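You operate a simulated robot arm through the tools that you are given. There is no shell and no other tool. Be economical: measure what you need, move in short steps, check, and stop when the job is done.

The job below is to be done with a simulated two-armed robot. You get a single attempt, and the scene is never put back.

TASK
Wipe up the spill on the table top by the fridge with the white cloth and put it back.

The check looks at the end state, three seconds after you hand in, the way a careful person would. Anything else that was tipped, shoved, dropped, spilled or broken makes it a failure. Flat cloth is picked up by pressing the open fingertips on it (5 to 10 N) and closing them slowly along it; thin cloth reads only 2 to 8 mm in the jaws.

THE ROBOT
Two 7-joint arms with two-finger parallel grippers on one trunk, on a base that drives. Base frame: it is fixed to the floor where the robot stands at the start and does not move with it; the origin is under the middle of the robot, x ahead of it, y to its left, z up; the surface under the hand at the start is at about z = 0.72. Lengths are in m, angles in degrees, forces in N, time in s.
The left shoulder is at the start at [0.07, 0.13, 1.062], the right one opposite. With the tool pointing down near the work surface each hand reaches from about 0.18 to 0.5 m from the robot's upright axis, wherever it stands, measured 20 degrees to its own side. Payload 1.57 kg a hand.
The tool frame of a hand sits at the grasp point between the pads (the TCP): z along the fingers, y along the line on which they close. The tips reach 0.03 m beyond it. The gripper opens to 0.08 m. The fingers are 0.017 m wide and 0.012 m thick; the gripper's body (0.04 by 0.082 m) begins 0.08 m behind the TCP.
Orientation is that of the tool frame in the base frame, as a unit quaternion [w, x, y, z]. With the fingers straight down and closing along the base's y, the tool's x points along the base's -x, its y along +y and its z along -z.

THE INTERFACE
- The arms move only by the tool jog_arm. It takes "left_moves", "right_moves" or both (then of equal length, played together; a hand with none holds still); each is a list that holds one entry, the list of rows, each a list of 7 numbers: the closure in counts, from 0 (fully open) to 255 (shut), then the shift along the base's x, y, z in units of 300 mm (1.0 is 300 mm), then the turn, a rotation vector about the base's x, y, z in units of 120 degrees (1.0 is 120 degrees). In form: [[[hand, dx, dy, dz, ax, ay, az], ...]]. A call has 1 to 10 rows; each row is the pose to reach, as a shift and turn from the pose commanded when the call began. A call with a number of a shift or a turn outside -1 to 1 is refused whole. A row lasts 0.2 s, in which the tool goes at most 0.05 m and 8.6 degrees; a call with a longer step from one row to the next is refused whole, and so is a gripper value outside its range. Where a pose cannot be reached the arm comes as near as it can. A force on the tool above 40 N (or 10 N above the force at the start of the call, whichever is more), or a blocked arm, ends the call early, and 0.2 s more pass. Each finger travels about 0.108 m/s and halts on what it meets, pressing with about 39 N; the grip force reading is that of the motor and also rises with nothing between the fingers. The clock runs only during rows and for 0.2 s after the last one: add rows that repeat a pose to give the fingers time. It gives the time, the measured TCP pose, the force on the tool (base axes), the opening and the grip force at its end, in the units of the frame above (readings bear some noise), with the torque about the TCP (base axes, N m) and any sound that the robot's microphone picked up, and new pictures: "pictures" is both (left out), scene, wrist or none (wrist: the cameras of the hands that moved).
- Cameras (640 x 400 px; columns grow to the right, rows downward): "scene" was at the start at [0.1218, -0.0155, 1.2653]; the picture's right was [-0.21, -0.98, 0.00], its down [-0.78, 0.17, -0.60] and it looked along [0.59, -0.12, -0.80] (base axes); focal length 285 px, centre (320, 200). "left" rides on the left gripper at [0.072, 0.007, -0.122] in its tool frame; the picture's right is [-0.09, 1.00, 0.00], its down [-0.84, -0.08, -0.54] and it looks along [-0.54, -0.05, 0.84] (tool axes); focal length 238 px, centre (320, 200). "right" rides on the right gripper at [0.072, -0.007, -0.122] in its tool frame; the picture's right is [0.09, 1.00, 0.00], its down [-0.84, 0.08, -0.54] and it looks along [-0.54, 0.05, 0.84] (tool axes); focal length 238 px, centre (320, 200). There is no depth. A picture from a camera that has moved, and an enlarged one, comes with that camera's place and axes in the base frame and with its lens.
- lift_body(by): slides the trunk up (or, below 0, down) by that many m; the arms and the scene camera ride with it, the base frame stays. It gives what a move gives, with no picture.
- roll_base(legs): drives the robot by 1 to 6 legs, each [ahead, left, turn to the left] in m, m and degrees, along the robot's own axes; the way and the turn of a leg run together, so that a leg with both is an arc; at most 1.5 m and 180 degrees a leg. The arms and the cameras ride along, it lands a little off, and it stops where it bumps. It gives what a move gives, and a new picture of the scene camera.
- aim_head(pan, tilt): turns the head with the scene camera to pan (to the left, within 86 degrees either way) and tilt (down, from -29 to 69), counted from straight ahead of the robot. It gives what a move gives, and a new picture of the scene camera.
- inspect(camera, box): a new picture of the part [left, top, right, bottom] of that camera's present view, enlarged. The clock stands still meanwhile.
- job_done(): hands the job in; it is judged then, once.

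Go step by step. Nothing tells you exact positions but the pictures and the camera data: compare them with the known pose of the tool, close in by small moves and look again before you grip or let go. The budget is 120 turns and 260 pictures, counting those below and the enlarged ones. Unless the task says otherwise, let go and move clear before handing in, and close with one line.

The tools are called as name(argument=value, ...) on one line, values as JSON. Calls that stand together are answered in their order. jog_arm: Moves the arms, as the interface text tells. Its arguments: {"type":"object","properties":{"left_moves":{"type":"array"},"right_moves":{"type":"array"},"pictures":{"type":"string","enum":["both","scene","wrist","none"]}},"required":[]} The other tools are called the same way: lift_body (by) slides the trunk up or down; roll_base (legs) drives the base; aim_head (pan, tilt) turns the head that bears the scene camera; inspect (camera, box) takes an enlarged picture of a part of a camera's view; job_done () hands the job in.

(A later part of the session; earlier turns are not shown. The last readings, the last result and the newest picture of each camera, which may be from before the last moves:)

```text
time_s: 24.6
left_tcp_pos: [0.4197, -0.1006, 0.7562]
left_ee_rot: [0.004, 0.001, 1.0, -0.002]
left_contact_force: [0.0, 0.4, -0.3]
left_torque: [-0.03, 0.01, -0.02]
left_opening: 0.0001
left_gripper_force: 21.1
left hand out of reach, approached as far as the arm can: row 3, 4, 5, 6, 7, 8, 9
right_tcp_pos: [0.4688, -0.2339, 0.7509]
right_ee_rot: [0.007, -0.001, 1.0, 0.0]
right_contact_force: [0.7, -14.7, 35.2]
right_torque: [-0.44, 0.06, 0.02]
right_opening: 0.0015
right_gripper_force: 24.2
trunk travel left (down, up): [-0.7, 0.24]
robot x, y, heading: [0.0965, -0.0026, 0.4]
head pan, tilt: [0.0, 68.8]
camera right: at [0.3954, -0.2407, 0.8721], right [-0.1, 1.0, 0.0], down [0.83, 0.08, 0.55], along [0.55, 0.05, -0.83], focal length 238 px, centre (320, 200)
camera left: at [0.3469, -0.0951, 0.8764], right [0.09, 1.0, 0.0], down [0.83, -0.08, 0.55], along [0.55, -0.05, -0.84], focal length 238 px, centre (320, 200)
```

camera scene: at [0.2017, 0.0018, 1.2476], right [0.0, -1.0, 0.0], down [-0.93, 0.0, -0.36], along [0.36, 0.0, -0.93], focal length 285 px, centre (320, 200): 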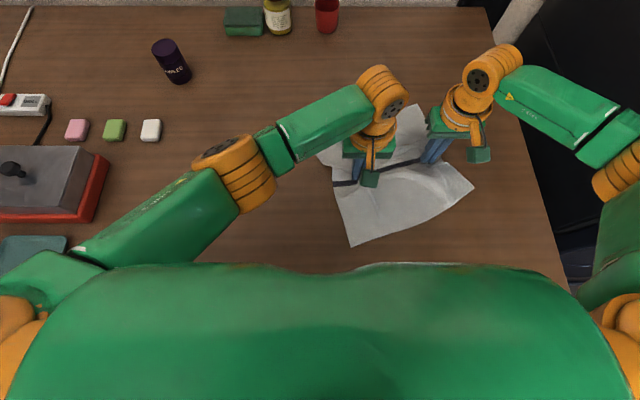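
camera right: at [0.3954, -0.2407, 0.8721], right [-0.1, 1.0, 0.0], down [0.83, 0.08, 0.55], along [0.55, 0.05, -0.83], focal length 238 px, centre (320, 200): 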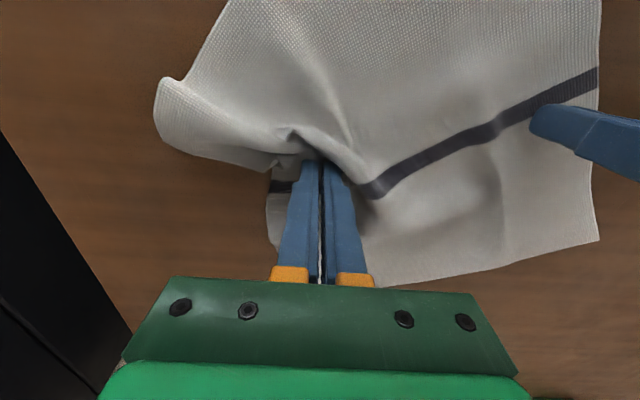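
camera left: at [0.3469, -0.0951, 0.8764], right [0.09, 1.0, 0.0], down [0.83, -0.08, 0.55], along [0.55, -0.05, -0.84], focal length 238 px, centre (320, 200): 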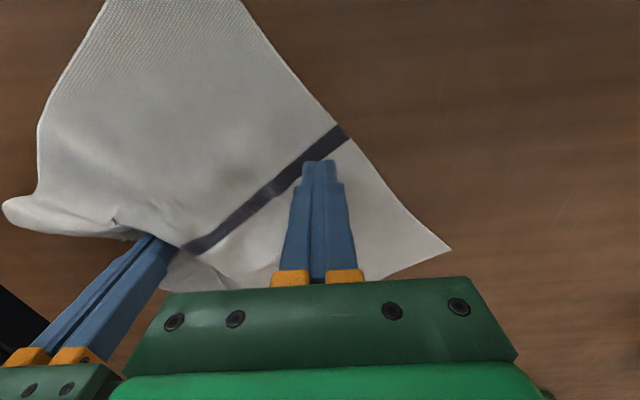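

The left hand slipped off. I'll move it up and away, scrub with the right hand alone, and regrip with the left later for the return.

jog_arm(right_moves=[[[255, 0, 0, 0.008, 0, 0, 0], [255, 0, 0, 0.008, 0, 0, 0], [255, 0, 0, 0.008, 0, 0, 0], [255, 0, 0, 0.008, 0, 0, 0], [255, 0, 0, 0.008, 0, 0, 0], [255, 0, 0, 0.008, 0, 0, 0], [255, 0, 0, 0.008, 0, 0, 0], [255, 0, 0, 0.008, 0, 0, 0]]], left_moves=[[[255, 0, 0, 0.1, 0, 0, 0], [255, 0, 0.05, 0.24, 0, 0, 0], [255, 0, 0.2, 0.3, 0, 0, 0], [143, 0, 0.35, 0.3, 0, 0, 0], [143, 0, 0.5, 0.3, 0, 0, 0], [143, 0, 0.65, 0.3, 0, 0, 0], [143, 0, 0.8, 0.3, 0, 0, 0], [143, 0, 0.8, 0.3, 0, 0, 0]]])

```text
time_s: 26.4
left_tcp_pos: [0.4215, 0.1441, 0.8425]
left_ee_rot: [0.002, -0.001, 1.0, -0.002]
left_contact_force: [-0.1, 0.3, 0.0]
left_torque: [0.03, -0.01, 0.03]
left_opening: 0.0351
left_gripper_force: 0.1
right_tcp_pos: [0.4711, -0.2317, 0.7517]
right_ee_rot: [0.004, -0.004, 1.0, 0.002]
right_contact_force: [-0.3, 0.9, 2.0]
right_torque: [0.04, -0.01, -0.02]
right_opening: 0.0018
right_gripper_force: 23.8
trunk travel left (down, up): [-0.7, 0.24]
robot x, y, heading: [0.1014, 0.0029, 0.1]
head pan, tilt: [0.0, 68.8]
camera scene: at [0.204, 0.0002, 1.2477], right [0.0, -1.0, 0.0], down [-0.93, 0.0, -0.36], along [0.36, 0.0, -0.93], focal length 285 px, centre (320, 200)
camera right: at [0.3998, -0.2393, 0.8728], right [-0.1, 0.99, 0.0], down [0.83, 0.08, 0.55], along [0.55, 0.06, -0.84], focal length 238 px, centre (320, 200)
camera left: at [0.3496, 0.149, 0.9637], right [0.09, 1.0, 0.0], down [0.83, -0.07, 0.55], along [0.54, -0.05, -0.84], focal length 238 px, centre (320, 200)
```

scene: 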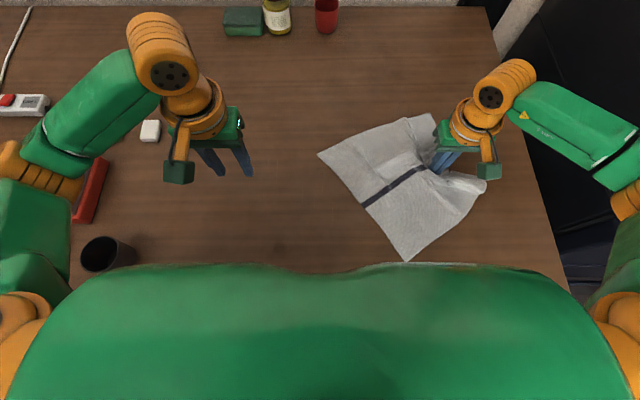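
right: 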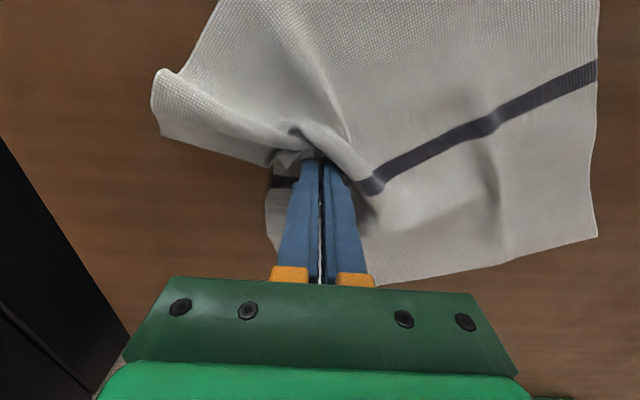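
left: 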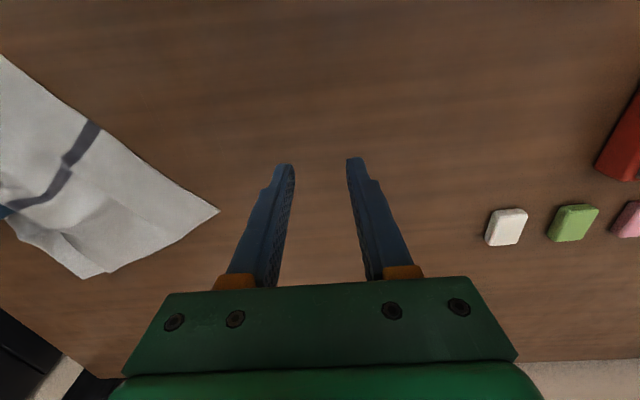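

Now I'll scrub with the right hand alone over the whole area.

jog_arm(right_moves=[[[255, -0.05, -0.093, -0.004, 0, 0, 0], [255, -0.05, -0.193, -0.004, 0, 0, 0], [255, 0.067, -0.193, -0.004, 0, 0, 0], [255, 0.183, -0.193, -0.004, 0, 0, 0], [255, 0.233, -0.11, -0.004, 0, 0, 0], [255, 0.1, -0.11, -0.004, 0, 0, 0], [255, -0.033, -0.11, -0.004, 0, 0, 0], [255, -0.033, -0.027, -0.004, 0, 0, 0], [255, 0.1, -0.027, -0.004, 0, 0, 0], [255, 0.233, -0.027, -0.004, 0, 0, 0]]], pictures="wrist")

```text
time_s: 28.1
left_tcp_pos: [0.4207, 0.1441, 0.8427]
left_ee_rot: [0.004, -0.002, 1.0, -0.002]
left_contact_force: [-1.2, -0.1, 0.2]
left_torque: [0.02, 0.01, -0.01]
left_opening: 0.0348
left_gripper_force: 0.0
right_tcp_pos: [0.4612, -0.2517, 0.7527]
right_ee_rot: [0.007, -0.001, 1.0, -0.003]
right_contact_force: [-4.7, -3.6, 17.6]
right_torque: [-0.11, 0.15, -0.02]
right_opening: 0.0018
right_gripper_force: 23.6
trunk travel left (down, up): [-0.7, 0.24]
robot x, y, heading: [0.0981, 0.0012, 0.2]
head pan, tilt: [0.0, 68.8]
stopped in row 8 (right hand): the force on the tool passed its limit at 40 N (the readings are from after the stop); the commanded pose is now the measured one
camera right: at [0.3881, -0.258, 0.8723], right [-0.09, 1.0, -0.01], down [0.83, 0.08, 0.55], along [0.55, 0.05, -0.83], focal length 238 px, centre (320, 200)
```

right: 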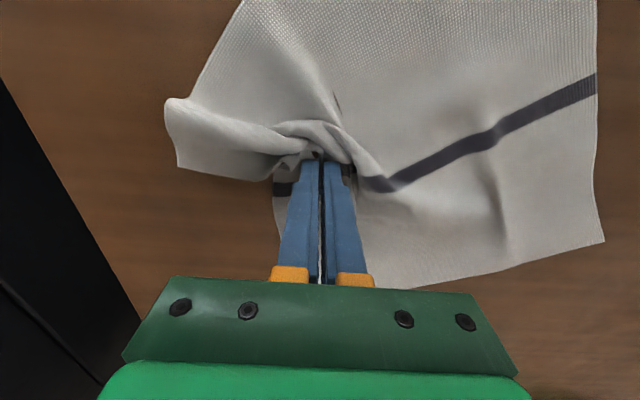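

jog_arm(right_moves=[[[255, 0, 0.04, 0.004, 0, 0, 0], [255, 0.13, 0.04, 0.003, 0, 0, 0], [255, 0.263, 0.04, 0.003, 0, 0, 0], [255, 0.263, 0.123, 0.003, 0, 0, 0], [255, 0.13, 0.123, 0.003, 0, 0, 0], [255, 0, 0.123, 0.003, 0, 0, 0], [255, 0, 0.207, 0.003, 0, 0, 0], [255, 0.13, 0.207, 0.003, 0, 0, 0], [255, 0.247, 0.207, 0.003, 0, 0, 0]]], pictures="both")

```text
time_s: 30.1
left_tcp_pos: [0.4194, 0.1453, 0.8436]
left_ee_rot: [0.005, -0.001, 1.0, -0.003]
left_contact_force: [0.3, -0.1, -0.5]
left_torque: [-0.02, -0.01, 0.01]
left_opening: 0.0351
left_gripper_force: 0.0
right_tcp_pos: [0.5345, -0.1927, 0.7516]
right_ee_rot: [0.007, -0.001, 1.0, -0.002]
right_contact_force: [-7.3, 1.0, 17.2]
right_torque: [0.02, 0.21, -0.01]
right_opening: 0.0019
right_gripper_force: 23.5
trunk travel left (down, up): [-0.7, 0.24]
robot x, y, heading: [0.1001, -0.0001, -0.2]
head pan, tilt: [0.0, 68.8]
camera scene: at [0.1984, 0.0026, 1.2484], right [0.0, -1.0, 0.0], down [-0.93, 0.0, -0.37], along [0.37, 0.0, -0.93], focal length 285 px, centre (320, 200)
camera right: at [0.4615, -0.1993, 0.8725], right [-0.1, 1.0, 0.0], down [0.83, 0.08, 0.55], along [0.55, 0.05, -0.83], focal length 238 px, centre (320, 200)
```

scene: 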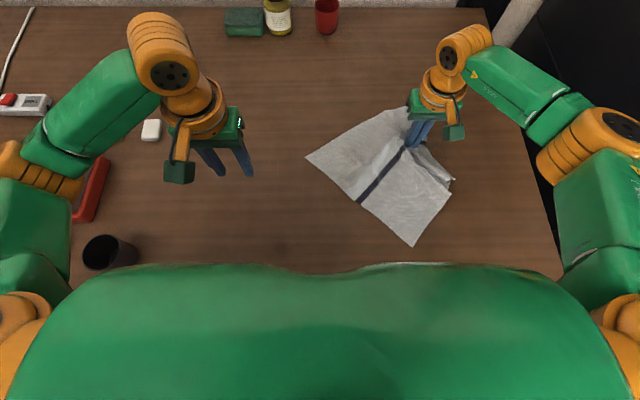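
right: 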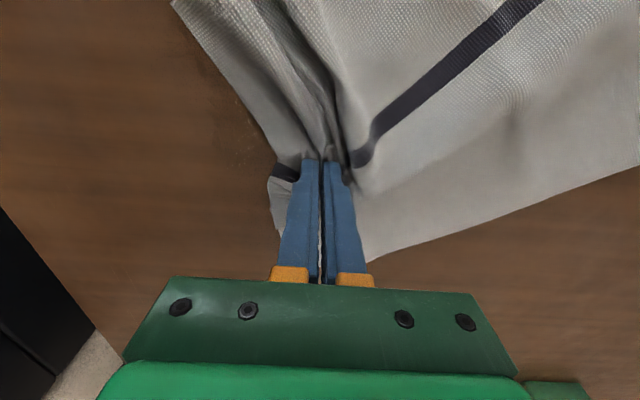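

inspect(camera="right", box=[120, 0, 320, 260])

inspect(camera="scene", box=[360, 80, 530, 230])

```text
1.54 times, centred on (220, 130) of right
camera zoom: at [0.4615, -0.1993, 0.8725], right [-0.1, 1.0, 0.0], down [0.83, 0.08, 0.55], along [0.55, 0.05, -0.83], focal length 367 px, centre (474, 308)
```

zoom: 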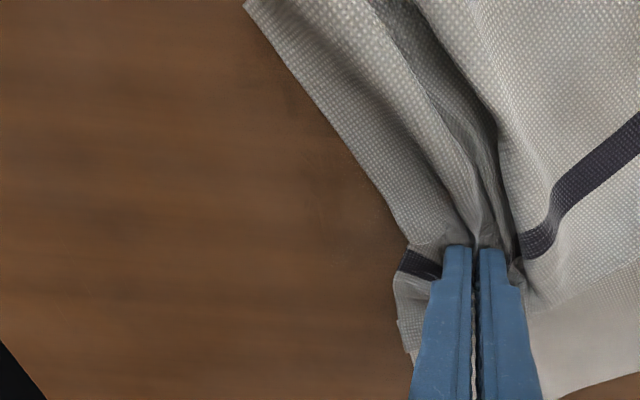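

```text
2.67 times, centred on (445, 155) of scene
camera zoom: at [0.1984, 0.0026, 1.2484], right [0.0, -1.0, 0.0], down [-0.93, 0.0, -0.37], along [0.37, 0.0, -0.93], focal length 760 px, centre (-13, 320)
```

zoom: 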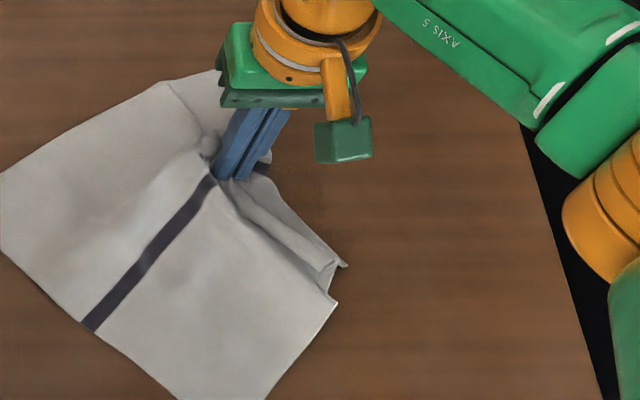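

The spill is mostly gone, but faint dampness remains around y = -0.26. I'll add strokes there.

jog_arm(right_moves=[[[255, 0, -0.14, 0.001, 0, 0, 0], [255, 0, -0.273, 0.001, 0, 0, 0], [255, -0.065, -0.307, 0.001, 0, 0, 0], [255, -0.065, -0.157, 0.001, 0, 0, 0], [255, -0.13, -0.157, 0.001, 0, 0, 0], [255, -0.13, -0.307, 0.001, 0, 0, 0], [255, -0.197, -0.307, 0.001, 0, 0, 0], [255, -0.197, -0.157, 0.001, 0, 0, 0], [255, -0.247, -0.19, 0.001, 0, 0, 0], [255, -0.247, -0.307, 0.001, 0, 0, 0]]], pictures="wrist")

```text
time_s: 31.0
left_tcp_pos: [0.4221, 0.1447, 0.8436]
left_ee_rot: [0.003, 0.0, 1.0, -0.003]
left_contact_force: [-0.1, 0.0, -0.5]
left_torque: [-0.04, 0.0, -0.01]
left_opening: 0.035
left_gripper_force: 0.0
right_tcp_pos: [0.5195, -0.2726, 0.7514]
right_ee_rot: [0.01, 0.001, 1.0, -0.007]
right_contact_force: [-1.0, 3.3, 15.4]
right_torque: [0.13, 0.06, 0.03]
right_opening: 0.002
right_gripper_force: 23.9
trunk travel left (down, up): [-0.7, 0.24]
robot x, y, heading: [0.0993, 0.0028, 0.2]
head pan, tilt: [0.0, 68.8]
stopped in row 4 (right hand): the force on the tool passed its limit at 50 N (the readings are from after the stop); the commanded pose is now the measured one
camera right: at [0.4456, -0.2783, 0.872], right [-0.09, 1.0, -0.01], down [0.83, 0.08, 0.56], along [0.56, 0.04, -0.83], focal length 238 px, centre (320, 200)
```

right: 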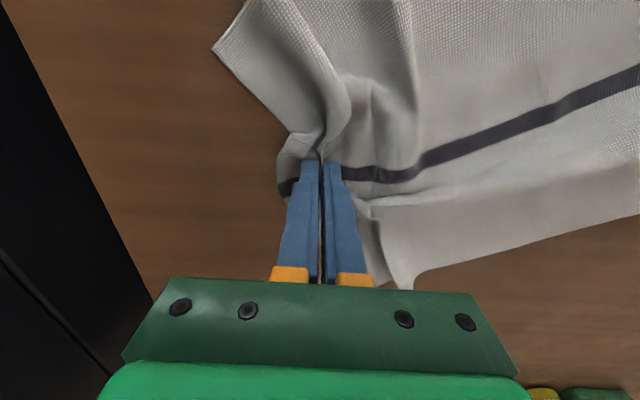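

jog_arm(right_moves=[[[255, -0.03, 0.03, 0.006, 0, 0, 0], [255, -0.06, 0.08, 0.005, 0, 0, 0], [255, -0.1, 0.08, 0.005, 0, 0, 0], [255, -0.1, 0.02, 0.005, 0, 0, 0], [255, -0.1, -0.04, 0.005, 0, 0, 0], [255, -0.16, -0.04, 0.005, 0, 0, 0], [255, -0.2, -0.04, 0.005, 0, 0, 0], [255, -0.2, 0.02, 0.006, 0, 0, 0], [255, -0.2, 0.08, 0.006, 0, 0, 0], [255, -0.14, 0.1, 0.006, 0, 0, 0]]], pictures="wrist")

```text
time_s: 32.8
left_tcp_pos: [0.4211, 0.1435, 0.8427]
left_ee_rot: [0.003, 0.001, 1.0, -0.002]
left_contact_force: [-0.4, 0.0, 0.1]
left_torque: [-0.03, 0.0, 0.01]
left_opening: 0.035
left_gripper_force: 0.1
right_tcp_pos: [0.459, -0.2822, 0.7512]
right_ee_rot: [0.011, 0.003, 1.0, -0.01]
right_contact_force: [-2.3, 0.9, 17.4]
right_torque: [0.02, 0.05, 0.02]
right_opening: 0.0016
right_gripper_force: 23.5
trunk travel left (down, up): [-0.7, 0.24]
robot x, y, heading: [0.1005, 0.0017, -0.0]
head pan, tilt: [0.0, 68.8]
stopped in row 8 (right hand): the force on the tool passed its limit at 46 N (the readings are from after the stop); the commanded pose is now the measured one
camera right: at [0.3853, -0.2854, 0.8719], right [-0.09, 1.0, -0.02], down [0.82, 0.08, 0.56], along [0.56, 0.03, -0.83], focal length 238 px, centre (320, 200)
```

right: 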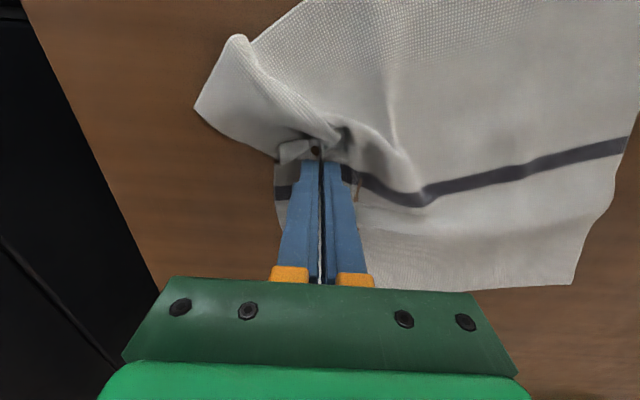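

The cloth now lies in roughly its original orientation, just shifted. I'll let go and rise to inspect the table and plan the drag back from its left edge.

jog_arm(right_moves=[[[255, 0, 0, 0.005, 0, 0, 0], [143, 0, 0, 0.005, 0, 0, 0], [143, 0, 0, 0.005, 0, 0, 0], [143, 0, 0, 0.08, 0, 0, 0], [143, 0, 0, 0.2, 0, 0, 0], [143, 0, 0, 0.33, 0, 0, 0], [143, 0, 0, 0.45, 0, 0, 0], [143, 0, 0, 0.45, 0, 0, 0]]])

```text
time_s: 34.6
left_tcp_pos: [0.4228, 0.142, 0.8424]
left_ee_rot: [0.002, 0.0, 1.0, -0.002]
left_contact_force: [-0.2, -0.9, 0.5]
left_torque: [-0.02, 0.02, -0.01]
left_opening: 0.0353
left_gripper_force: 0.1
right_tcp_pos: [0.462, -0.2842, 0.8837]
right_ee_rot: [0.008, 0.004, 1.0, -0.01]
right_contact_force: [0.7, -0.5, 0.8]
right_torque: [0.02, 0.0, 0.01]
right_opening: 0.035
right_gripper_force: 0.0
trunk travel left (down, up): [-0.7, 0.24]
robot x, y, heading: [0.1016, -0.003, -0.1]
head pan, tilt: [0.0, 68.8]
camera scene: at [0.2053, -0.0003, 1.2476], right [0.0, -1.0, 0.0], down [-0.93, 0.0, -0.36], along [0.36, 0.0, -0.93], focal length 285 px, centre (320, 200)
camera right: at [0.3887, -0.2885, 1.0043], right [-0.09, 1.0, -0.02], down [0.83, 0.08, 0.55], along [0.55, 0.03, -0.83], focal length 238 px, centre (320, 200)
```

scene: 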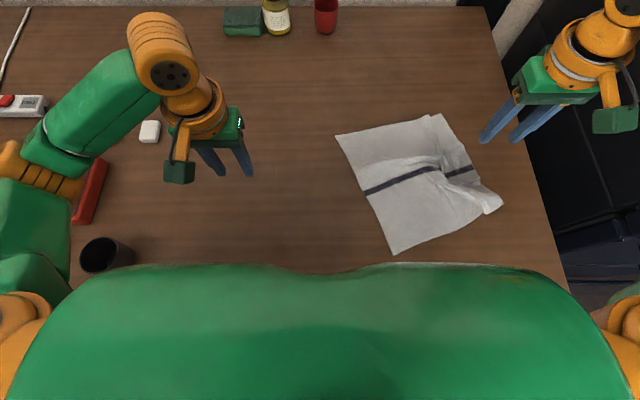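
right: 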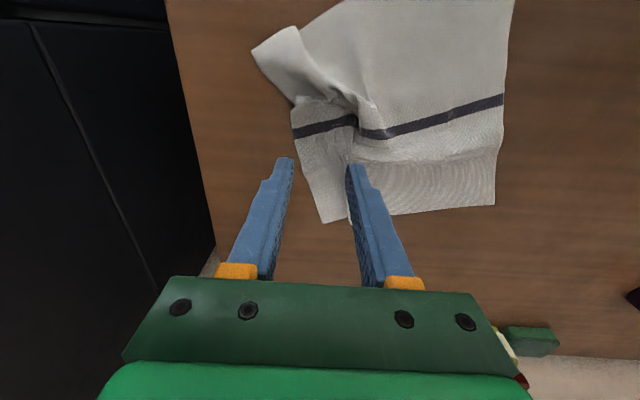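

The cloth is offset about [-0.01,-0.30] with nearly its original orientation. I'll grip 5 cm inside its left edge, near [0.448,-0.135], with the right hand.

jog_arm(right_moves=[[[143, -0.01, 0.13, 0, 0, 0, 0], [143, -0.02, 0.26, 0, 0, 0, 0], [143, -0.03, 0.39, -0.05, 0, 0, 0], [143, -0.047, 0.497, -0.14, 0, 0, 0], [143, -0.047, 0.497, -0.28, 0, 0, 0], [143, -0.047, 0.497, -0.38, 0, 0, 0], [143, -0.047, 0.497, -0.42, 0, 0, 0], [143, -0.047, 0.497, -0.432, 0, 0, 0], [143, -0.047, 0.497, -0.436, 0, 0, 0], [143, -0.047, 0.497, -0.436, 0, 0, 0]]])

```text
time_s: 36.8
left_tcp_pos: [0.4243, 0.1424, 0.8418]
left_ee_rot: [0.002, 0.0, 1.0, -0.002]
left_contact_force: [0.0, 0.0, -0.5]
left_torque: [0.01, -0.04, 0.01]
left_opening: 0.0351
left_gripper_force: 0.0
right_tcp_pos: [0.4473, -0.1331, 0.7552]
right_ee_rot: [0.008, 0.003, 1.0, -0.01]
right_contact_force: [-0.2, -0.2, -0.8]
right_torque: [-0.01, -0.06, -0.02]
right_opening: 0.035
right_gripper_force: 0.0
trunk travel left (down, up): [-0.7, 0.24]
robot x, y, heading: [0.097, 0.0032, 0.1]
head pan, tilt: [0.0, 68.8]
camera scene: at [0.2053, -0.0002, 1.2476], right [0.0, -1.0, 0.0], down [-0.93, 0.0, -0.36], along [0.36, 0.0, -0.93], focal length 285 px, centre (320, 200)
camera right: at [0.3737, -0.1375, 0.8755], right [-0.09, 1.0, -0.02], down [0.83, 0.08, 0.55], along [0.55, 0.03, -0.83], focal length 238 px, centre (320, 200)
```

scene: 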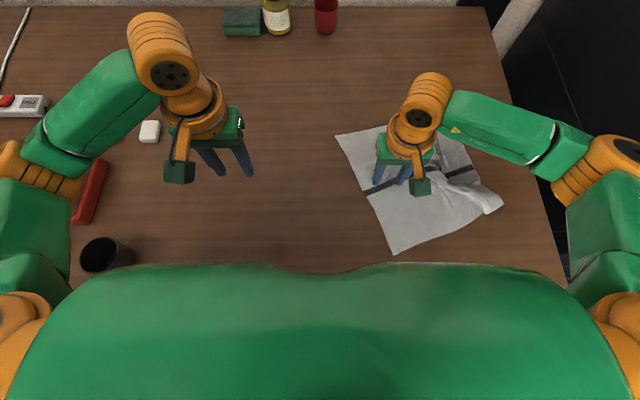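
right: 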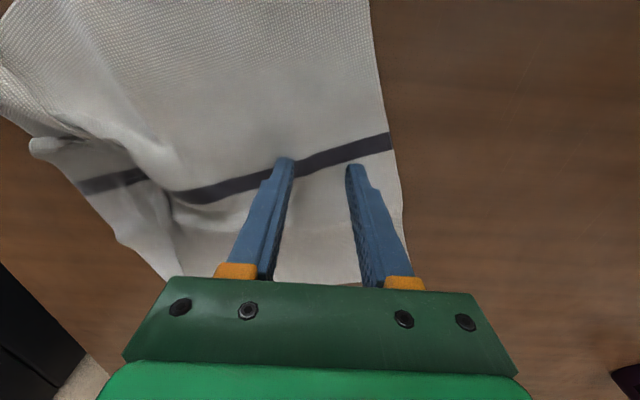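

Now I'll press and close slowly.

jog_arm(right_moves=[[[143, 0, 0, -0.014, 0, 0, 0], [155, 0, 0, -0.016, 0, 0, 0], [168, 0, 0, -0.016, 0, 0, 0], [181, 0, 0, -0.016, 0, 0, 0], [194, 0, 0, -0.016, 0, 0, 0], [207, 0, 0, -0.016, 0, 0, 0], [220, 0, 0, -0.016, 0, 0, 0], [233, 0, 0, -0.016, 0, 0, 0], [255, 0, 0, -0.016, 0, 0, 0], [255, 0, 0, -0.016, 0, 0, 0]]], pictures="wrist")

```text
time_s: 39.0
left_tcp_pos: [0.4195, 0.1445, 0.8426]
left_ee_rot: [0.004, 0.0, 1.0, -0.004]
left_contact_force: [0.3, -0.3, 1.0]
left_torque: [0.02, -0.01, -0.01]
left_opening: 0.0349
left_gripper_force: 0.0
right_tcp_pos: [0.4448, -0.1305, 0.7523]
right_ee_rot: [0.01, 0.003, 1.0, -0.011]
right_contact_force: [0.4, 4.7, 29.7]
right_torque: [0.39, 0.05, -0.02]
right_opening: 0.0016
right_gripper_force: 23.6
trunk travel left (down, up): [-0.7, 0.24]
robot x, y, heading: [0.0986, -0.0018, 0.3]
head pan, tilt: [0.0, 68.8]
camera right: at [0.3694, -0.135, 0.8717], right [-0.09, 1.0, -0.02], down [0.83, 0.08, 0.56], along [0.56, 0.03, -0.83], focal length 238 px, centre (320, 200)
```

right: 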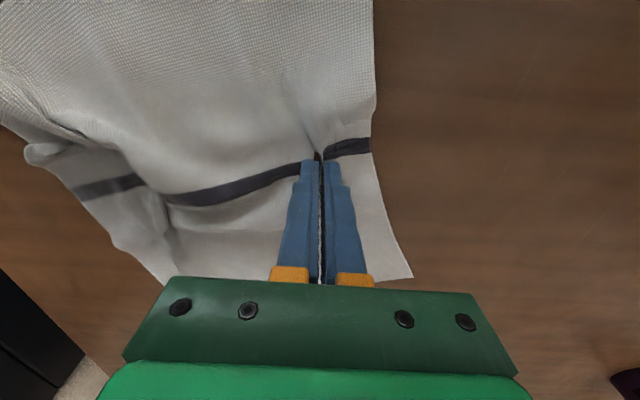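

It is gripped. I'll lift a few millimetres and drag the cloth toward +y.

jog_arm(right_moves=[[[255, 0, 0, 0.02, 0, 0, 0], [255, 0, 0.07, 0.04, 0, 0, 0], [255, 0.005, 0.14, 0.04, 0, 0, 0], [255, 0.01, 0.21, 0.04, 0, 0, 0], [255, 0.015, 0.28, 0.04, 0, 0, 0], [255, 0.02, 0.35, 0.04, 0, 0, 0], [255, 0.025, 0.43, 0.04, 0, 0, 0], [255, 0.025, 0.43, 0.02, 0, 0, 0]]])

```text
time_s: 40.8
left_tcp_pos: [0.4246, 0.142, 0.8422]
left_ee_rot: [0.002, 0.001, 1.0, -0.002]
left_contact_force: [0.2, 0.2, -0.4]
left_torque: [0.0, 0.0, -0.01]
left_opening: 0.0349
left_gripper_force: 0.1
right_tcp_pos: [0.4541, -0.0054, 0.7549]
right_ee_rot: [0.007, 0.003, 1.0, -0.009]
right_contact_force: [-1.0, -0.3, -0.2]
right_torque: [0.02, 0.01, 0.01]
right_opening: 0.0015
right_gripper_force: 23.3
trunk travel left (down, up): [-0.7, 0.24]
robot x, y, heading: [0.0979, -0.0002, 0.1]
head pan, tilt: [0.0, 68.8]
camera scene: at [0.2053, -0.0006, 1.2476], right [0.0, -1.0, 0.0], down [-0.93, 0.0, -0.36], along [0.36, 0.0, -0.93], focal length 285 px, centre (320, 200)
camera right: at [0.3807, -0.0093, 0.8751], right [-0.09, 1.0, -0.02], down [0.83, 0.08, 0.55], along [0.55, 0.03, -0.83], focal length 238 px, centre (320, 200)
```

scene: 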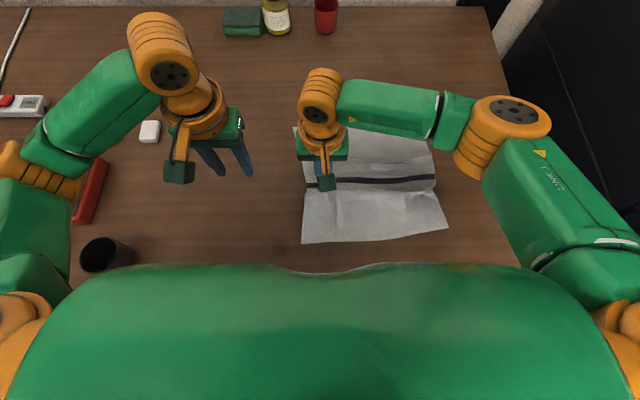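
right: 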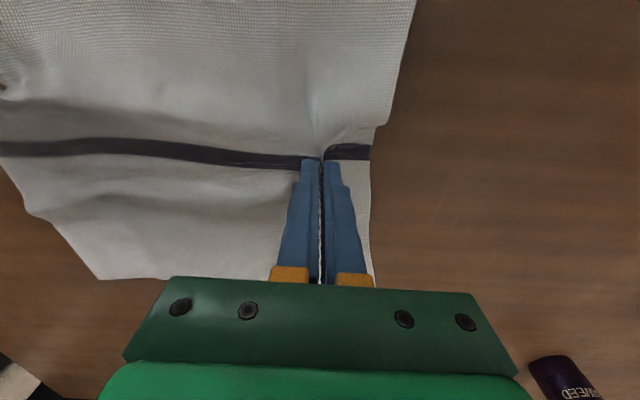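

The cloth followed and flattened nicely. I'll release the right hand, move it clear, and check the spill area.

jog_arm(right_moves=[[[200, 0, 0, 0, 0, 0, 0], [143, 0, 0, 0, 0, 0, 0], [143, 0, 0, 0.05, 0, 0, 0], [143, 0, 0, 0.18, 0, 0, 0], [143, 0, -0.1, 0.3, 0, 0, 0], [143, 0, -0.23, 0.35, 0, 0, 0], [143, -0.05, -0.36, 0.4, 0, 0, 0], [143, -0.1, -0.5, 0.45, 0, 0, 0], [143, -0.15, -0.64, 0.5, 0, 0, 0], [143, -0.25, -0.74, 0.55, 0, 0, 0]]])

inspect(camera="scene", box=[280, 80, 520, 260])

```text
time_s: 43.0
left_tcp_pos: [0.4232, 0.1424, 0.8433]
left_ee_rot: [0.003, 0.001, 1.0, -0.001]
left_contact_force: [-0.3, 0.0, 0.2]
left_torque: [0.01, -0.01, -0.06]
left_opening: 0.035
left_gripper_force: 0.0
right_tcp_pos: [0.381, -0.2273, 0.9205]
right_ee_rot: [0.009, 0.004, 1.0, -0.01]
right_contact_force: [0.7, -0.5, -0.6]
right_torque: [0.07, -0.02, 0.03]
right_opening: 0.0349
right_gripper_force: 0.0
trunk travel left (down, up): [-0.7, 0.24]
robot x, y, heading: [0.1038, 0.0012, 0.3]
head pan, tilt: [0.0, 68.8]
camera scene: at [0.2035, -0.001, 1.2478], right [0.0, -1.0, 0.0], down [-0.93, 0.0, -0.36], along [0.36, 0.0, -0.93], focal length 285 px, centre (320, 200)
camera right: at [0.307, -0.2309, 1.0412], right [-0.09, 1.0, -0.02], down [0.83, 0.08, 0.56], along [0.56, 0.03, -0.83], focal length 238 px, centre (320, 200)
```

scene: 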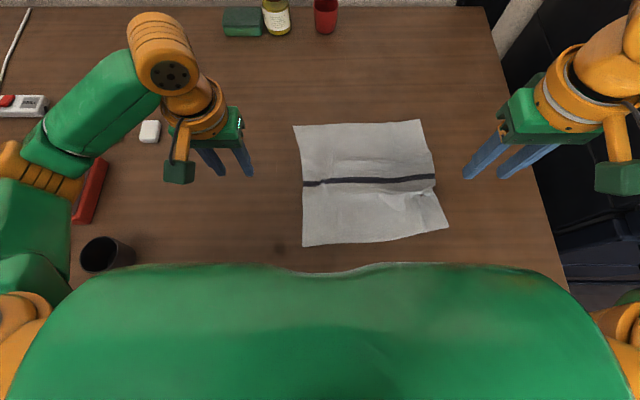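
right: 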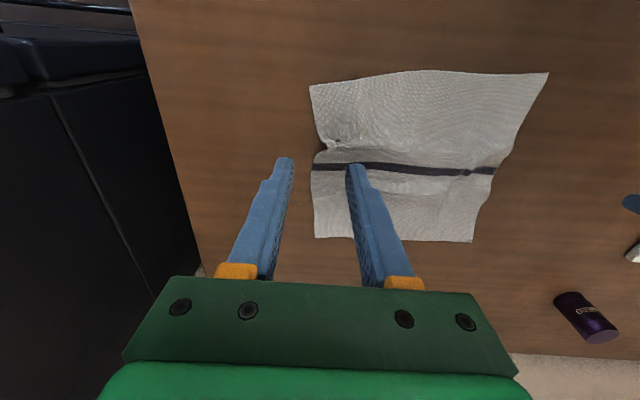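

```text
2.22 times, centred on (400, 170) of scene
camera zoom: at [0.2035, -0.001, 1.2478], right [0.0, -1.0, 0.0], down [-0.93, 0.0, -0.36], along [0.36, 0.0, -0.93], focal length 633 px, centre (142, 267)
```

zoom: 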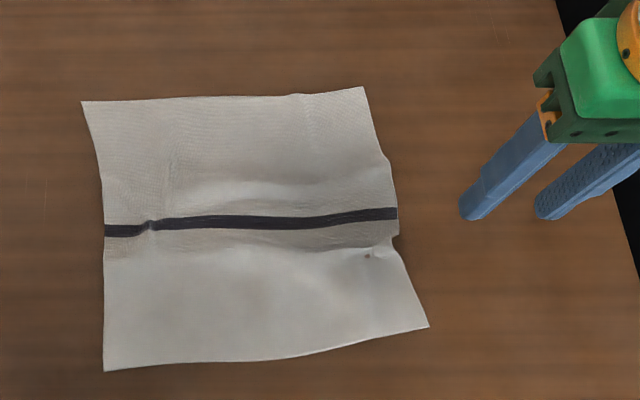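

The spill area visible beside the cloth looks clean. I'll grip with both hands again, left near [0.45,-0.004] and right near [0.475,-0.18], to place the cloth back with the correct orientation.

jog_arm(right_moves=[[[143, 0.06, 0.03, -0.02, 0, 0, 0], [143, 0.14, 0.07, -0.06, 0, 0, 0], [143, 0.22, 0.11, -0.12, 0, 0, 0], [143, 0.313, 0.15, -0.2, 0, 0, 0], [143, 0.313, 0.157, -0.34, 0, 0, 0], [143, 0.313, 0.157, -0.46, 0, 0, 0], [143, 0.313, 0.157, -0.52, 0, 0, 0], [143, 0.313, 0.157, -0.54, 0, 0, 0], [143, 0.313, 0.157, -0.54, 0, 0, 0]]], left_moves=[[[143, 0.03, -0.12, 0, 0, 0, 0], [143, 0.05, -0.25, 0, 0, 0, 0], [143, 0.07, -0.37, 0, 0, 0, 0], [143, 0.09, -0.487, -0.02, 0, 0, 0], [143, 0.09, -0.487, -0.12, 0, 0, 0], [143, 0.09, -0.487, -0.22, 0, 0, 0], [143, 0.09, -0.487, -0.27, 0, 0, 0], [143, 0.09, -0.487, -0.287, 0, 0, 0], [143, 0.09, -0.487, -0.287, 0, 0, 0]]])

```text
time_s: 45.0
left_tcp_pos: [0.4532, -0.0053, 0.7556]
left_ee_rot: [0.003, 0.001, 1.0, -0.002]
left_contact_force: [0.2, 0.5, 0.5]
left_torque: [-0.01, 0.02, 0.01]
left_opening: 0.0349
left_gripper_force: 0.1
right_tcp_pos: [0.4719, -0.1803, 0.7555]
right_ee_rot: [0.008, 0.004, 1.0, -0.01]
right_contact_force: [-0.1, 0.2, -0.1]
right_torque: [0.01, -0.01, 0.03]
right_opening: 0.0353
right_gripper_force: 0.0
trunk travel left (down, up): [-0.7, 0.24]
robot x, y, heading: [0.0974, 0.0026, 0.2]
head pan, tilt: [0.0, 68.8]
camera scene: at [0.2053, -0.0003, 1.2476], right [0.0, -1.0, 0.0], down [-0.93, 0.0, -0.36], along [0.36, 0.0, -0.93], focal length 285 px, centre (320, 200)
camera right: at [0.3988, -0.1841, 0.8771], right [-0.09, 1.0, -0.02], down [0.83, 0.08, 0.55], along [0.55, 0.03, -0.83], focal length 238 px, centre (320, 200)
camera left: at [0.379, 0.0001, 0.8785], right [0.09, 1.0, 0.0], down [0.83, -0.08, 0.55], along [0.54, -0.05, -0.84], focal length 238 px, centre (320, 200)
```

scene: 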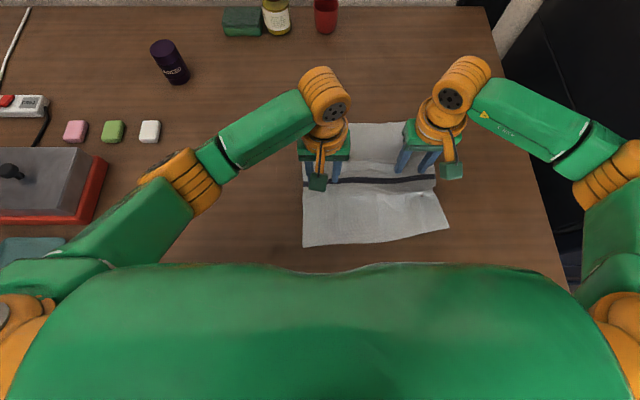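
right: 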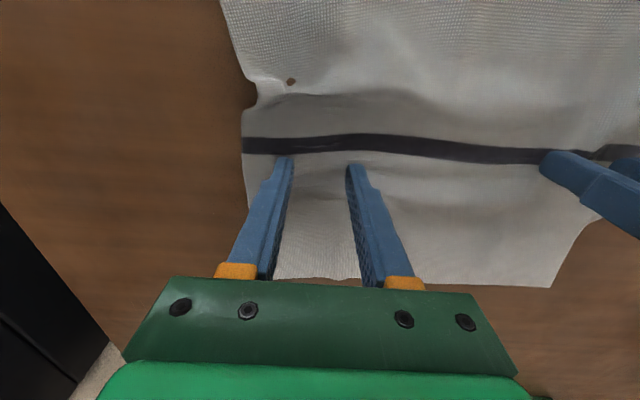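
left: 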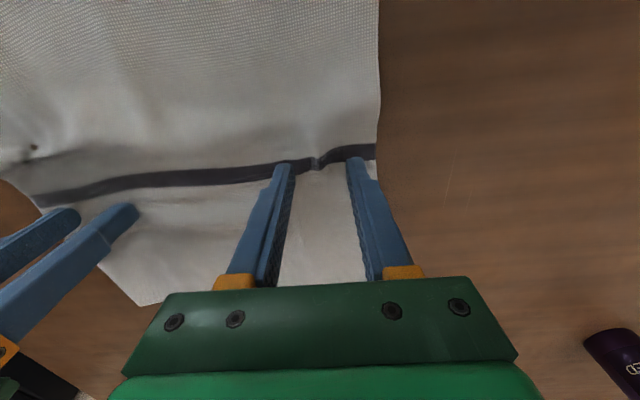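

Now I'll press and close both hands.

jog_arm(right_moves=[[[143, 0, 0, -0.012, 0, 0, 0], [155, 0, 0, -0.016, 0, 0, 0], [168, 0, 0, -0.017, 0, 0, 0], [181, 0, 0, -0.017, 0, 0, 0], [194, 0, 0, -0.017, 0, 0, 0], [207, 0, 0, -0.017, 0, 0, 0], [220, 0, 0, -0.017, 0, 0, 0], [233, 0, 0, -0.017, 0, 0, 0], [255, 0, 0, -0.017, 0, 0, 0], [255, 0, 0, -0.017, 0, 0, 0]]], left_moves=[[[143, 0, 0, -0.012, 0, 0, 0], [155, 0, 0, -0.016, 0, 0, 0], [168, 0, 0, -0.017, 0, 0, 0], [181, 0, 0, -0.017, 0, 0, 0], [194, 0, 0, -0.017, 0, 0, 0], [207, 0, 0, -0.017, 0, 0, 0], [220, 0, 0, -0.017, 0, 0, 0], [233, 0, 0, -0.017, 0, 0, 0], [255, 0, 0, -0.017, 0, 0, 0], [255, 0, 0, -0.017, 0, 0, 0]]], pictures="wrist")

inspect(camera="right", box=[180, 30, 380, 200])

```text
time_s: 47.2
left_tcp_pos: [0.4516, -0.0042, 0.7521]
left_ee_rot: [0.001, 0.0, 1.0, -0.001]
left_contact_force: [-0.1, -0.8, 1.4]
left_torque: [-0.05, 0.0, 0.0]
left_opening: 0.0017
left_gripper_force: 23.2
right_tcp_pos: [0.4717, -0.1803, 0.7526]
right_ee_rot: [0.009, 0.002, 1.0, -0.01]
right_contact_force: [-0.1, 0.0, -0.8]
right_torque: [-0.03, 0.02, -0.02]
right_opening: 0.0
right_gripper_force: 20.9
trunk travel left (down, up): [-0.7, 0.24]
robot x, y, heading: [0.1037, 0.0009, 0.0]
head pan, tilt: [0.0, 68.8]
camera right: at [0.3988, -0.1841, 0.8729], right [-0.09, 1.0, -0.02], down [0.83, 0.08, 0.55], along [0.55, 0.03, -0.83], focal length 238 px, centre (320, 200)
camera left: at [0.3785, 0.0009, 0.8732], right [0.09, 1.0, 0.0], down [0.83, -0.08, 0.55], along [0.54, -0.05, -0.84], focal length 238 px, centre (320, 200)
```

right: 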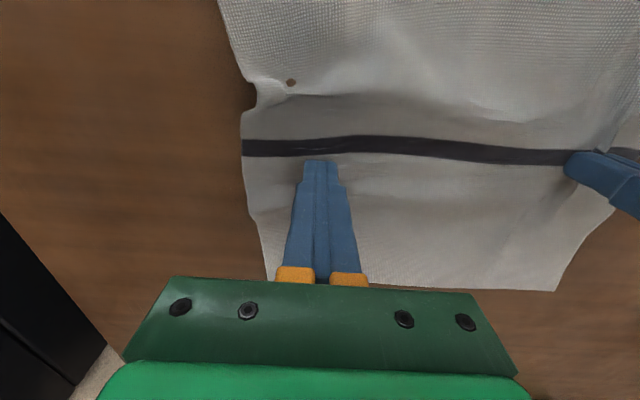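
left: 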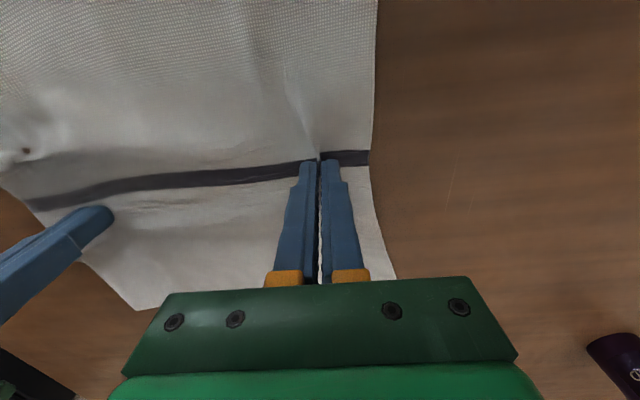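

```text
2.35 times, centred on (280, 115) of right
camera zoom: at [0.3988, -0.1841, 0.8729], right [-0.09, 1.0, -0.02], down [0.83, 0.08, 0.55], along [0.55, 0.03, -0.83], focal length 561 px, centre (414, 400)
```

zoom: 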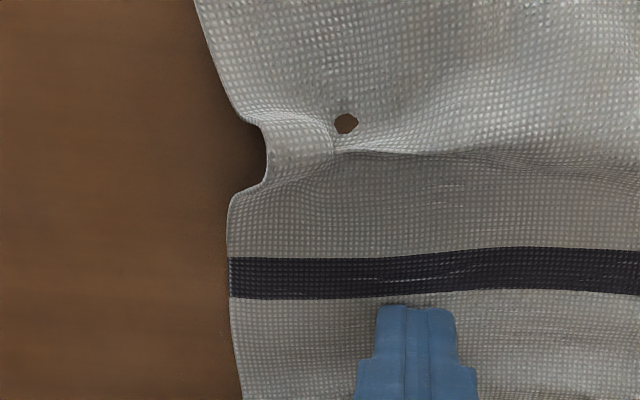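

The left hand holds; the right slipped. I'll retry the right with slightly more pressure.

jog_arm(right_moves=[[[255, 0, 0, 0.03, 0, 0, 0], [143, 0, 0, 0.03, 0, 0, 0], [143, 0, 0, 0.03, 0, 0, 0], [143, 0, 0, 0.01, 0, 0, 0], [143, 0, 0, -0.004, 0, 0, 0], [143, 0, 0, -0.005, 0, 0, 0]]], pictures="none")

```text
time_s: 48.6
left_tcp_pos: [0.4496, -0.004, 0.7523]
left_ee_rot: [0.003, 0.0, 1.0, -0.002]
left_contact_force: [-0.3, -2.0, 0.1]
left_torque: [-0.04, -0.05, 0.0]
left_opening: 0.0018
left_gripper_force: 23.8
right_tcp_pos: [0.4729, -0.1793, 0.7519]
right_ee_rot: [0.01, 0.004, 1.0, -0.01]
right_contact_force: [2.8, -0.9, 12.0]
right_torque: [0.28, -0.02, -0.07]
right_opening: 0.0342
right_gripper_force: 0.0
trunk travel left (down, up): [-0.7, 0.24]
robot x, y, heading: [0.0984, 0.0013, -0.1]
head pan, tilt: [0.0, 68.8]
```

jog_arm(right_moves=[[[155, 0, 0, 0, 0, 0, 0], [168, 0, 0, -0.001, 0, 0, 0], [181, 0, 0, -0.001, 0, 0, 0], [194, 0, 0, -0.002, 0, 0, 0], [207, 0, 0, -0.002, 0, 0, 0], [220, 0, 0, -0.002, 0, 0, 0], [233, 0, 0, -0.002, 0, 0, 0], [255, 0, 0, -0.002, 0, 0, 0], [255, 0, 0, -0.002, 0, 0, 0]]], pictures="wrist")

```text
time_s: 50.6
left_tcp_pos: [0.4495, -0.0043, 0.7525]
left_ee_rot: [0.004, 0.0, 1.0, -0.003]
left_contact_force: [0.3, -6.6, 0.0]
left_torque: [-0.25, -0.05, 0.0]
left_opening: 0.0018
left_gripper_force: 23.9
right_tcp_pos: [0.4728, -0.1782, 0.7514]
right_ee_rot: [0.009, 0.003, 1.0, -0.01]
right_contact_force: [0.2, 9.2, 15.9]
right_torque: [0.4, 0.04, -0.05]
right_opening: 0.0003
right_gripper_force: 21.3
trunk travel left (down, up): [-0.7, 0.24]
robot x, y, heading: [0.0987, 0.0039, -0.0]
head pan, tilt: [0.0, 68.8]
camera right: at [0.3974, -0.1823, 0.8719], right [-0.09, 1.0, -0.02], down [0.83, 0.08, 0.56], along [0.56, 0.03, -0.83], focal length 238 px, centre (320, 200)
```

right: 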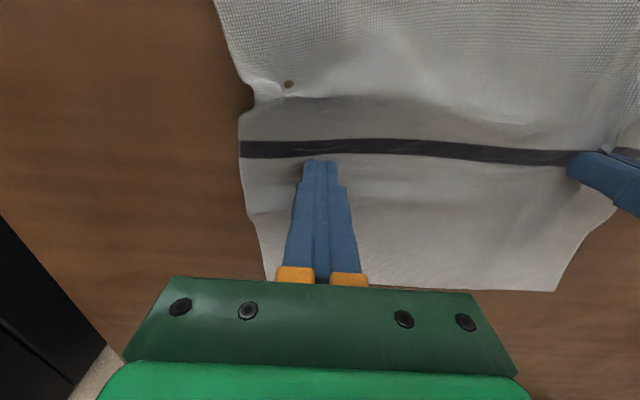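

The right hand isn't holding; it is about 1° tilted and the cloth is tensioned. I'll level the hand, give slack from the left, and retry.

jog_arm(right_moves=[[[255, 0, 0, 0.03, 0, 0, 0], [143, 0, 0, 0.03, 0.0096, 0.0086, 0.003], [143, 0, 0, 0.03, 0.0096, 0.0086, 0.003], [143, 0, 0, 0.015, 0.0096, 0.0086, 0.003], [143, 0, 0, 0.0, 0.0096, 0.0086, 0.003], [143, 0, 0, -0.001, 0.0096, 0.0086, 0.003], [143, 0, 0, -0.001, 0.0096, 0.0086, 0.003]]], left_moves=[[[255, 0, -0.04, 0, 0, 0, 0], [255, 0, -0.06, 0, 0, 0, 0], [255, 0, -0.06, 0, 0, 0, 0], [255, 0, -0.06, 0, 0, 0, 0], [255, 0, -0.06, 0, 0, 0, 0], [255, 0, -0.06, 0, 0, 0, 0], [255, 0, -0.06, 0, 0, 0, 0]]], pictures="none")

```text
time_s: 52.2
left_tcp_pos: [0.4513, -0.023, 0.7513]
left_ee_rot: [0.003, 0.0, 1.0, -0.002]
left_contact_force: [-0.5, -0.5, -0.2]
left_torque: [0.02, 0.01, 0.0]
left_opening: 0.0021
left_gripper_force: 23.0
right_tcp_pos: [0.4736, -0.1806, 0.7501]
right_ee_rot: [0.0, 0.0, 1.0, -0.001]
right_contact_force: [2.3, -1.7, 9.8]
right_torque: [-0.1, -0.07, 0.03]
right_opening: 0.0353
right_gripper_force: 0.0
trunk travel left (down, up): [-0.7, 0.24]
robot x, y, heading: [0.1028, -0.0021, 0.1]
head pan, tilt: [0.0, 68.8]
```

jog_arm(right_moves=[[[153, 0, 0, 0, 0, 0, 0], [164, 0, 0, -0.001, 0, 0, 0], [175, 0, 0, -0.001, 0, 0, 0], [186, 0, 0, -0.002, 0, 0, 0], [197, 0, 0, -0.002, 0, 0, 0], [208, 0, 0, -0.002, 0, 0, 0], [219, 0, 0, -0.002, 0, 0, 0], [232, 0, 0, -0.002, 0, 0, 0], [255, 0, 0, -0.002, 0, 0, 0], [255, 0, 0, -0.002, 0, 0, 0]]], pictures="wrist")

```text
time_s: 54.4
left_tcp_pos: [0.4481, -0.0221, 0.753]
left_ee_rot: [0.003, 0.0, 1.0, -0.002]
left_contact_force: [0.6, -0.1, -0.7]
left_torque: [0.01, 0.02, -0.02]
left_opening: 0.0021
left_gripper_force: 23.5
right_tcp_pos: [0.4707, -0.1785, 0.7526]
right_ee_rot: [0.001, 0.0, 1.0, -0.002]
right_contact_force: [2.6, 2.6, 27.6]
right_torque: [0.04, 0.0, -0.01]
right_opening: 0.0023
right_gripper_force: 24.2
trunk travel left (down, up): [-0.7, 0.24]
robot x, y, heading: [0.1001, -0.0025, 0.1]
head pan, tilt: [0.0, 68.8]
camera right: at [0.3993, -0.1852, 0.8728], right [-0.09, 1.0, 0.0], down [0.84, 0.08, 0.54], along [0.54, 0.05, -0.84], focal length 238 px, centre (320, 200)
```

right: 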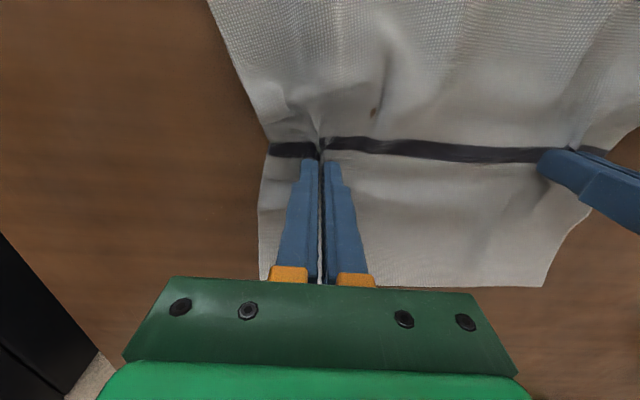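

Both hands grip. I'll carry the cloth back, turning it about 9° to match its original orientation.

jog_arm(right_moves=[[[255, 0, 0, 0.03, 0, 0, 0], [255, 0.015, 0.09, 0.035, 0, 0, 0.01], [255, 0.03, 0.18, 0.035, 0, 0, 0.02], [255, 0.045, 0.27, 0.035, 0, 0, 0.03], [255, 0.06, 0.36, 0.035, 0, 0, 0.045], [255, 0.08, 0.45, 0.035, 0, 0, 0.06], [255, 0.095, 0.53, 0.035, 0, 0, 0.07], [255, 0.107, 0.605, 0.035, 0, 0, 0.075], [255, 0.107, 0.605, 0.018, 0, 0, 0.075], [255, 0.107, 0.605, 0.018, 0, 0, 0.075]]], left_moves=[[[255, 0, 0, 0.02, 0, 0, 0], [255, 0.004, 0.09, 0.025, 0, 0, 0.01], [255, 0.008, 0.18, 0.025, 0, 0, 0.02], [255, 0.012, 0.27, 0.025, 0, 0, 0.03], [255, 0.016, 0.36, 0.025, 0, 0, 0.045], [255, 0.02, 0.45, 0.025, 0, 0, 0.06], [255, 0.025, 0.53, 0.025, 0, 0, 0.07], [255, 0.03, 0.607, 0.025, 0, 0, 0.075], [255, 0.03, 0.607, 0.008, 0, 0, 0.075], [255, 0.03, 0.607, 0.008, 0, 0, 0.075]]])

inspect(camera="scene", box=[330, 70, 530, 240])

```text
time_s: 56.6
left_tcp_pos: [0.4611, 0.1597, 0.7517]
left_ee_rot: [0.001, -0.079, 0.997, -0.002]
left_contact_force: [1.0, -4.9, 0.1]
left_torque: [-0.12, -0.06, -0.06]
left_opening: 0.002
left_gripper_force: 23.8
right_tcp_pos: [0.5071, 0.0007, 0.7545]
right_ee_rot: [-0.001, -0.079, 0.997, 0.001]
right_contact_force: [-0.7, 4.2, 0.7]
right_torque: [0.13, 0.05, -0.03]
right_opening: 0.0022
right_gripper_force: 24.0
trunk travel left (down, up): [-0.7, 0.24]
robot x, y, heading: [0.0976, -0.0006, -0.0]
head pan, tilt: [0.0, 68.8]
camera scene: at [0.2052, 0.0002, 1.2476], right [0.0, -1.0, 0.0], down [-0.93, 0.0, -0.36], along [0.36, 0.0, -0.93], focal length 285 px, centre (320, 200)
camera right: at [0.437, -0.0174, 0.8776], right [-0.25, 0.97, 0.0], down [0.82, 0.21, 0.54], along [0.52, 0.13, -0.84], focal length 238 px, centre (320, 200)
camera left: at [0.3878, 0.1545, 0.8732], right [-0.06, 1.0, 0.0], down [0.84, 0.06, 0.55], along [0.54, 0.03, -0.84], focal length 238 px, centre (320, 200)
```

scene: 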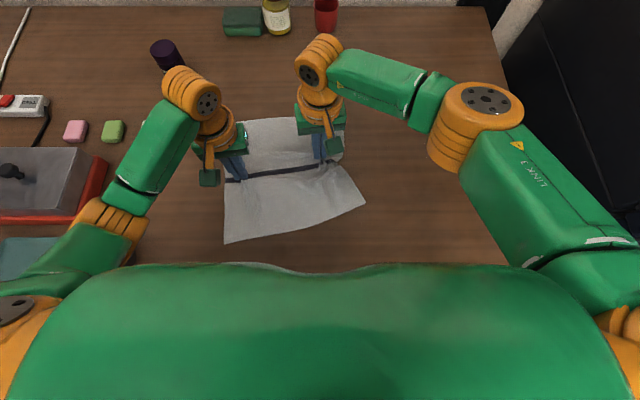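
right: 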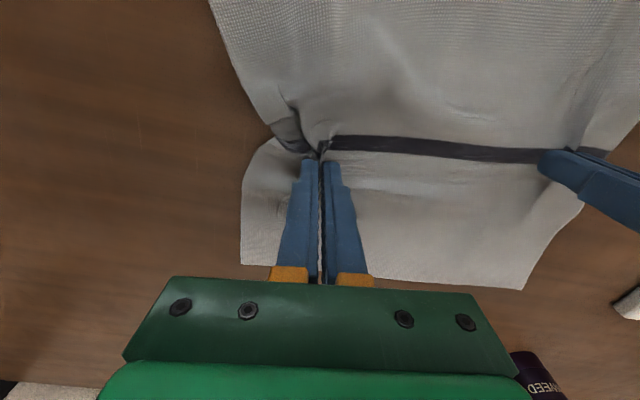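
left: 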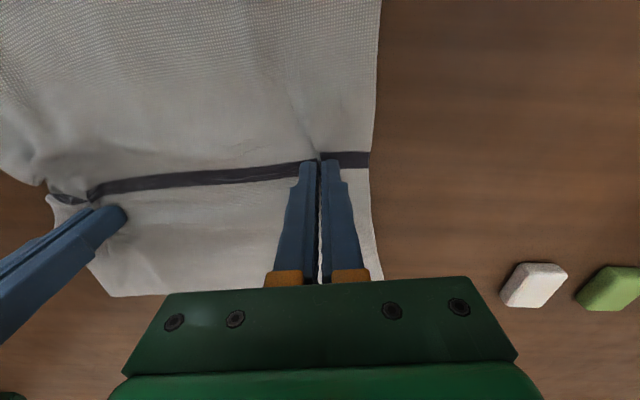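

```text
2.35 times, centred on (430, 155) of scene
camera zoom: at [0.2052, 0.0002, 1.2476], right [0.0, -1.0, 0.0], down [-0.93, 0.0, -0.36], along [0.36, 0.0, -0.93], focal length 671 px, centre (61, 306)
```

zoom: 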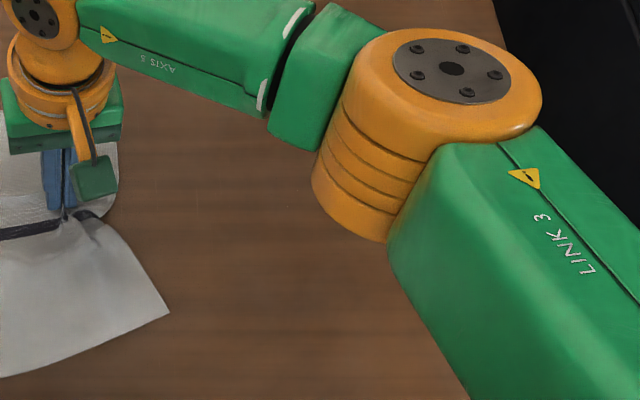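

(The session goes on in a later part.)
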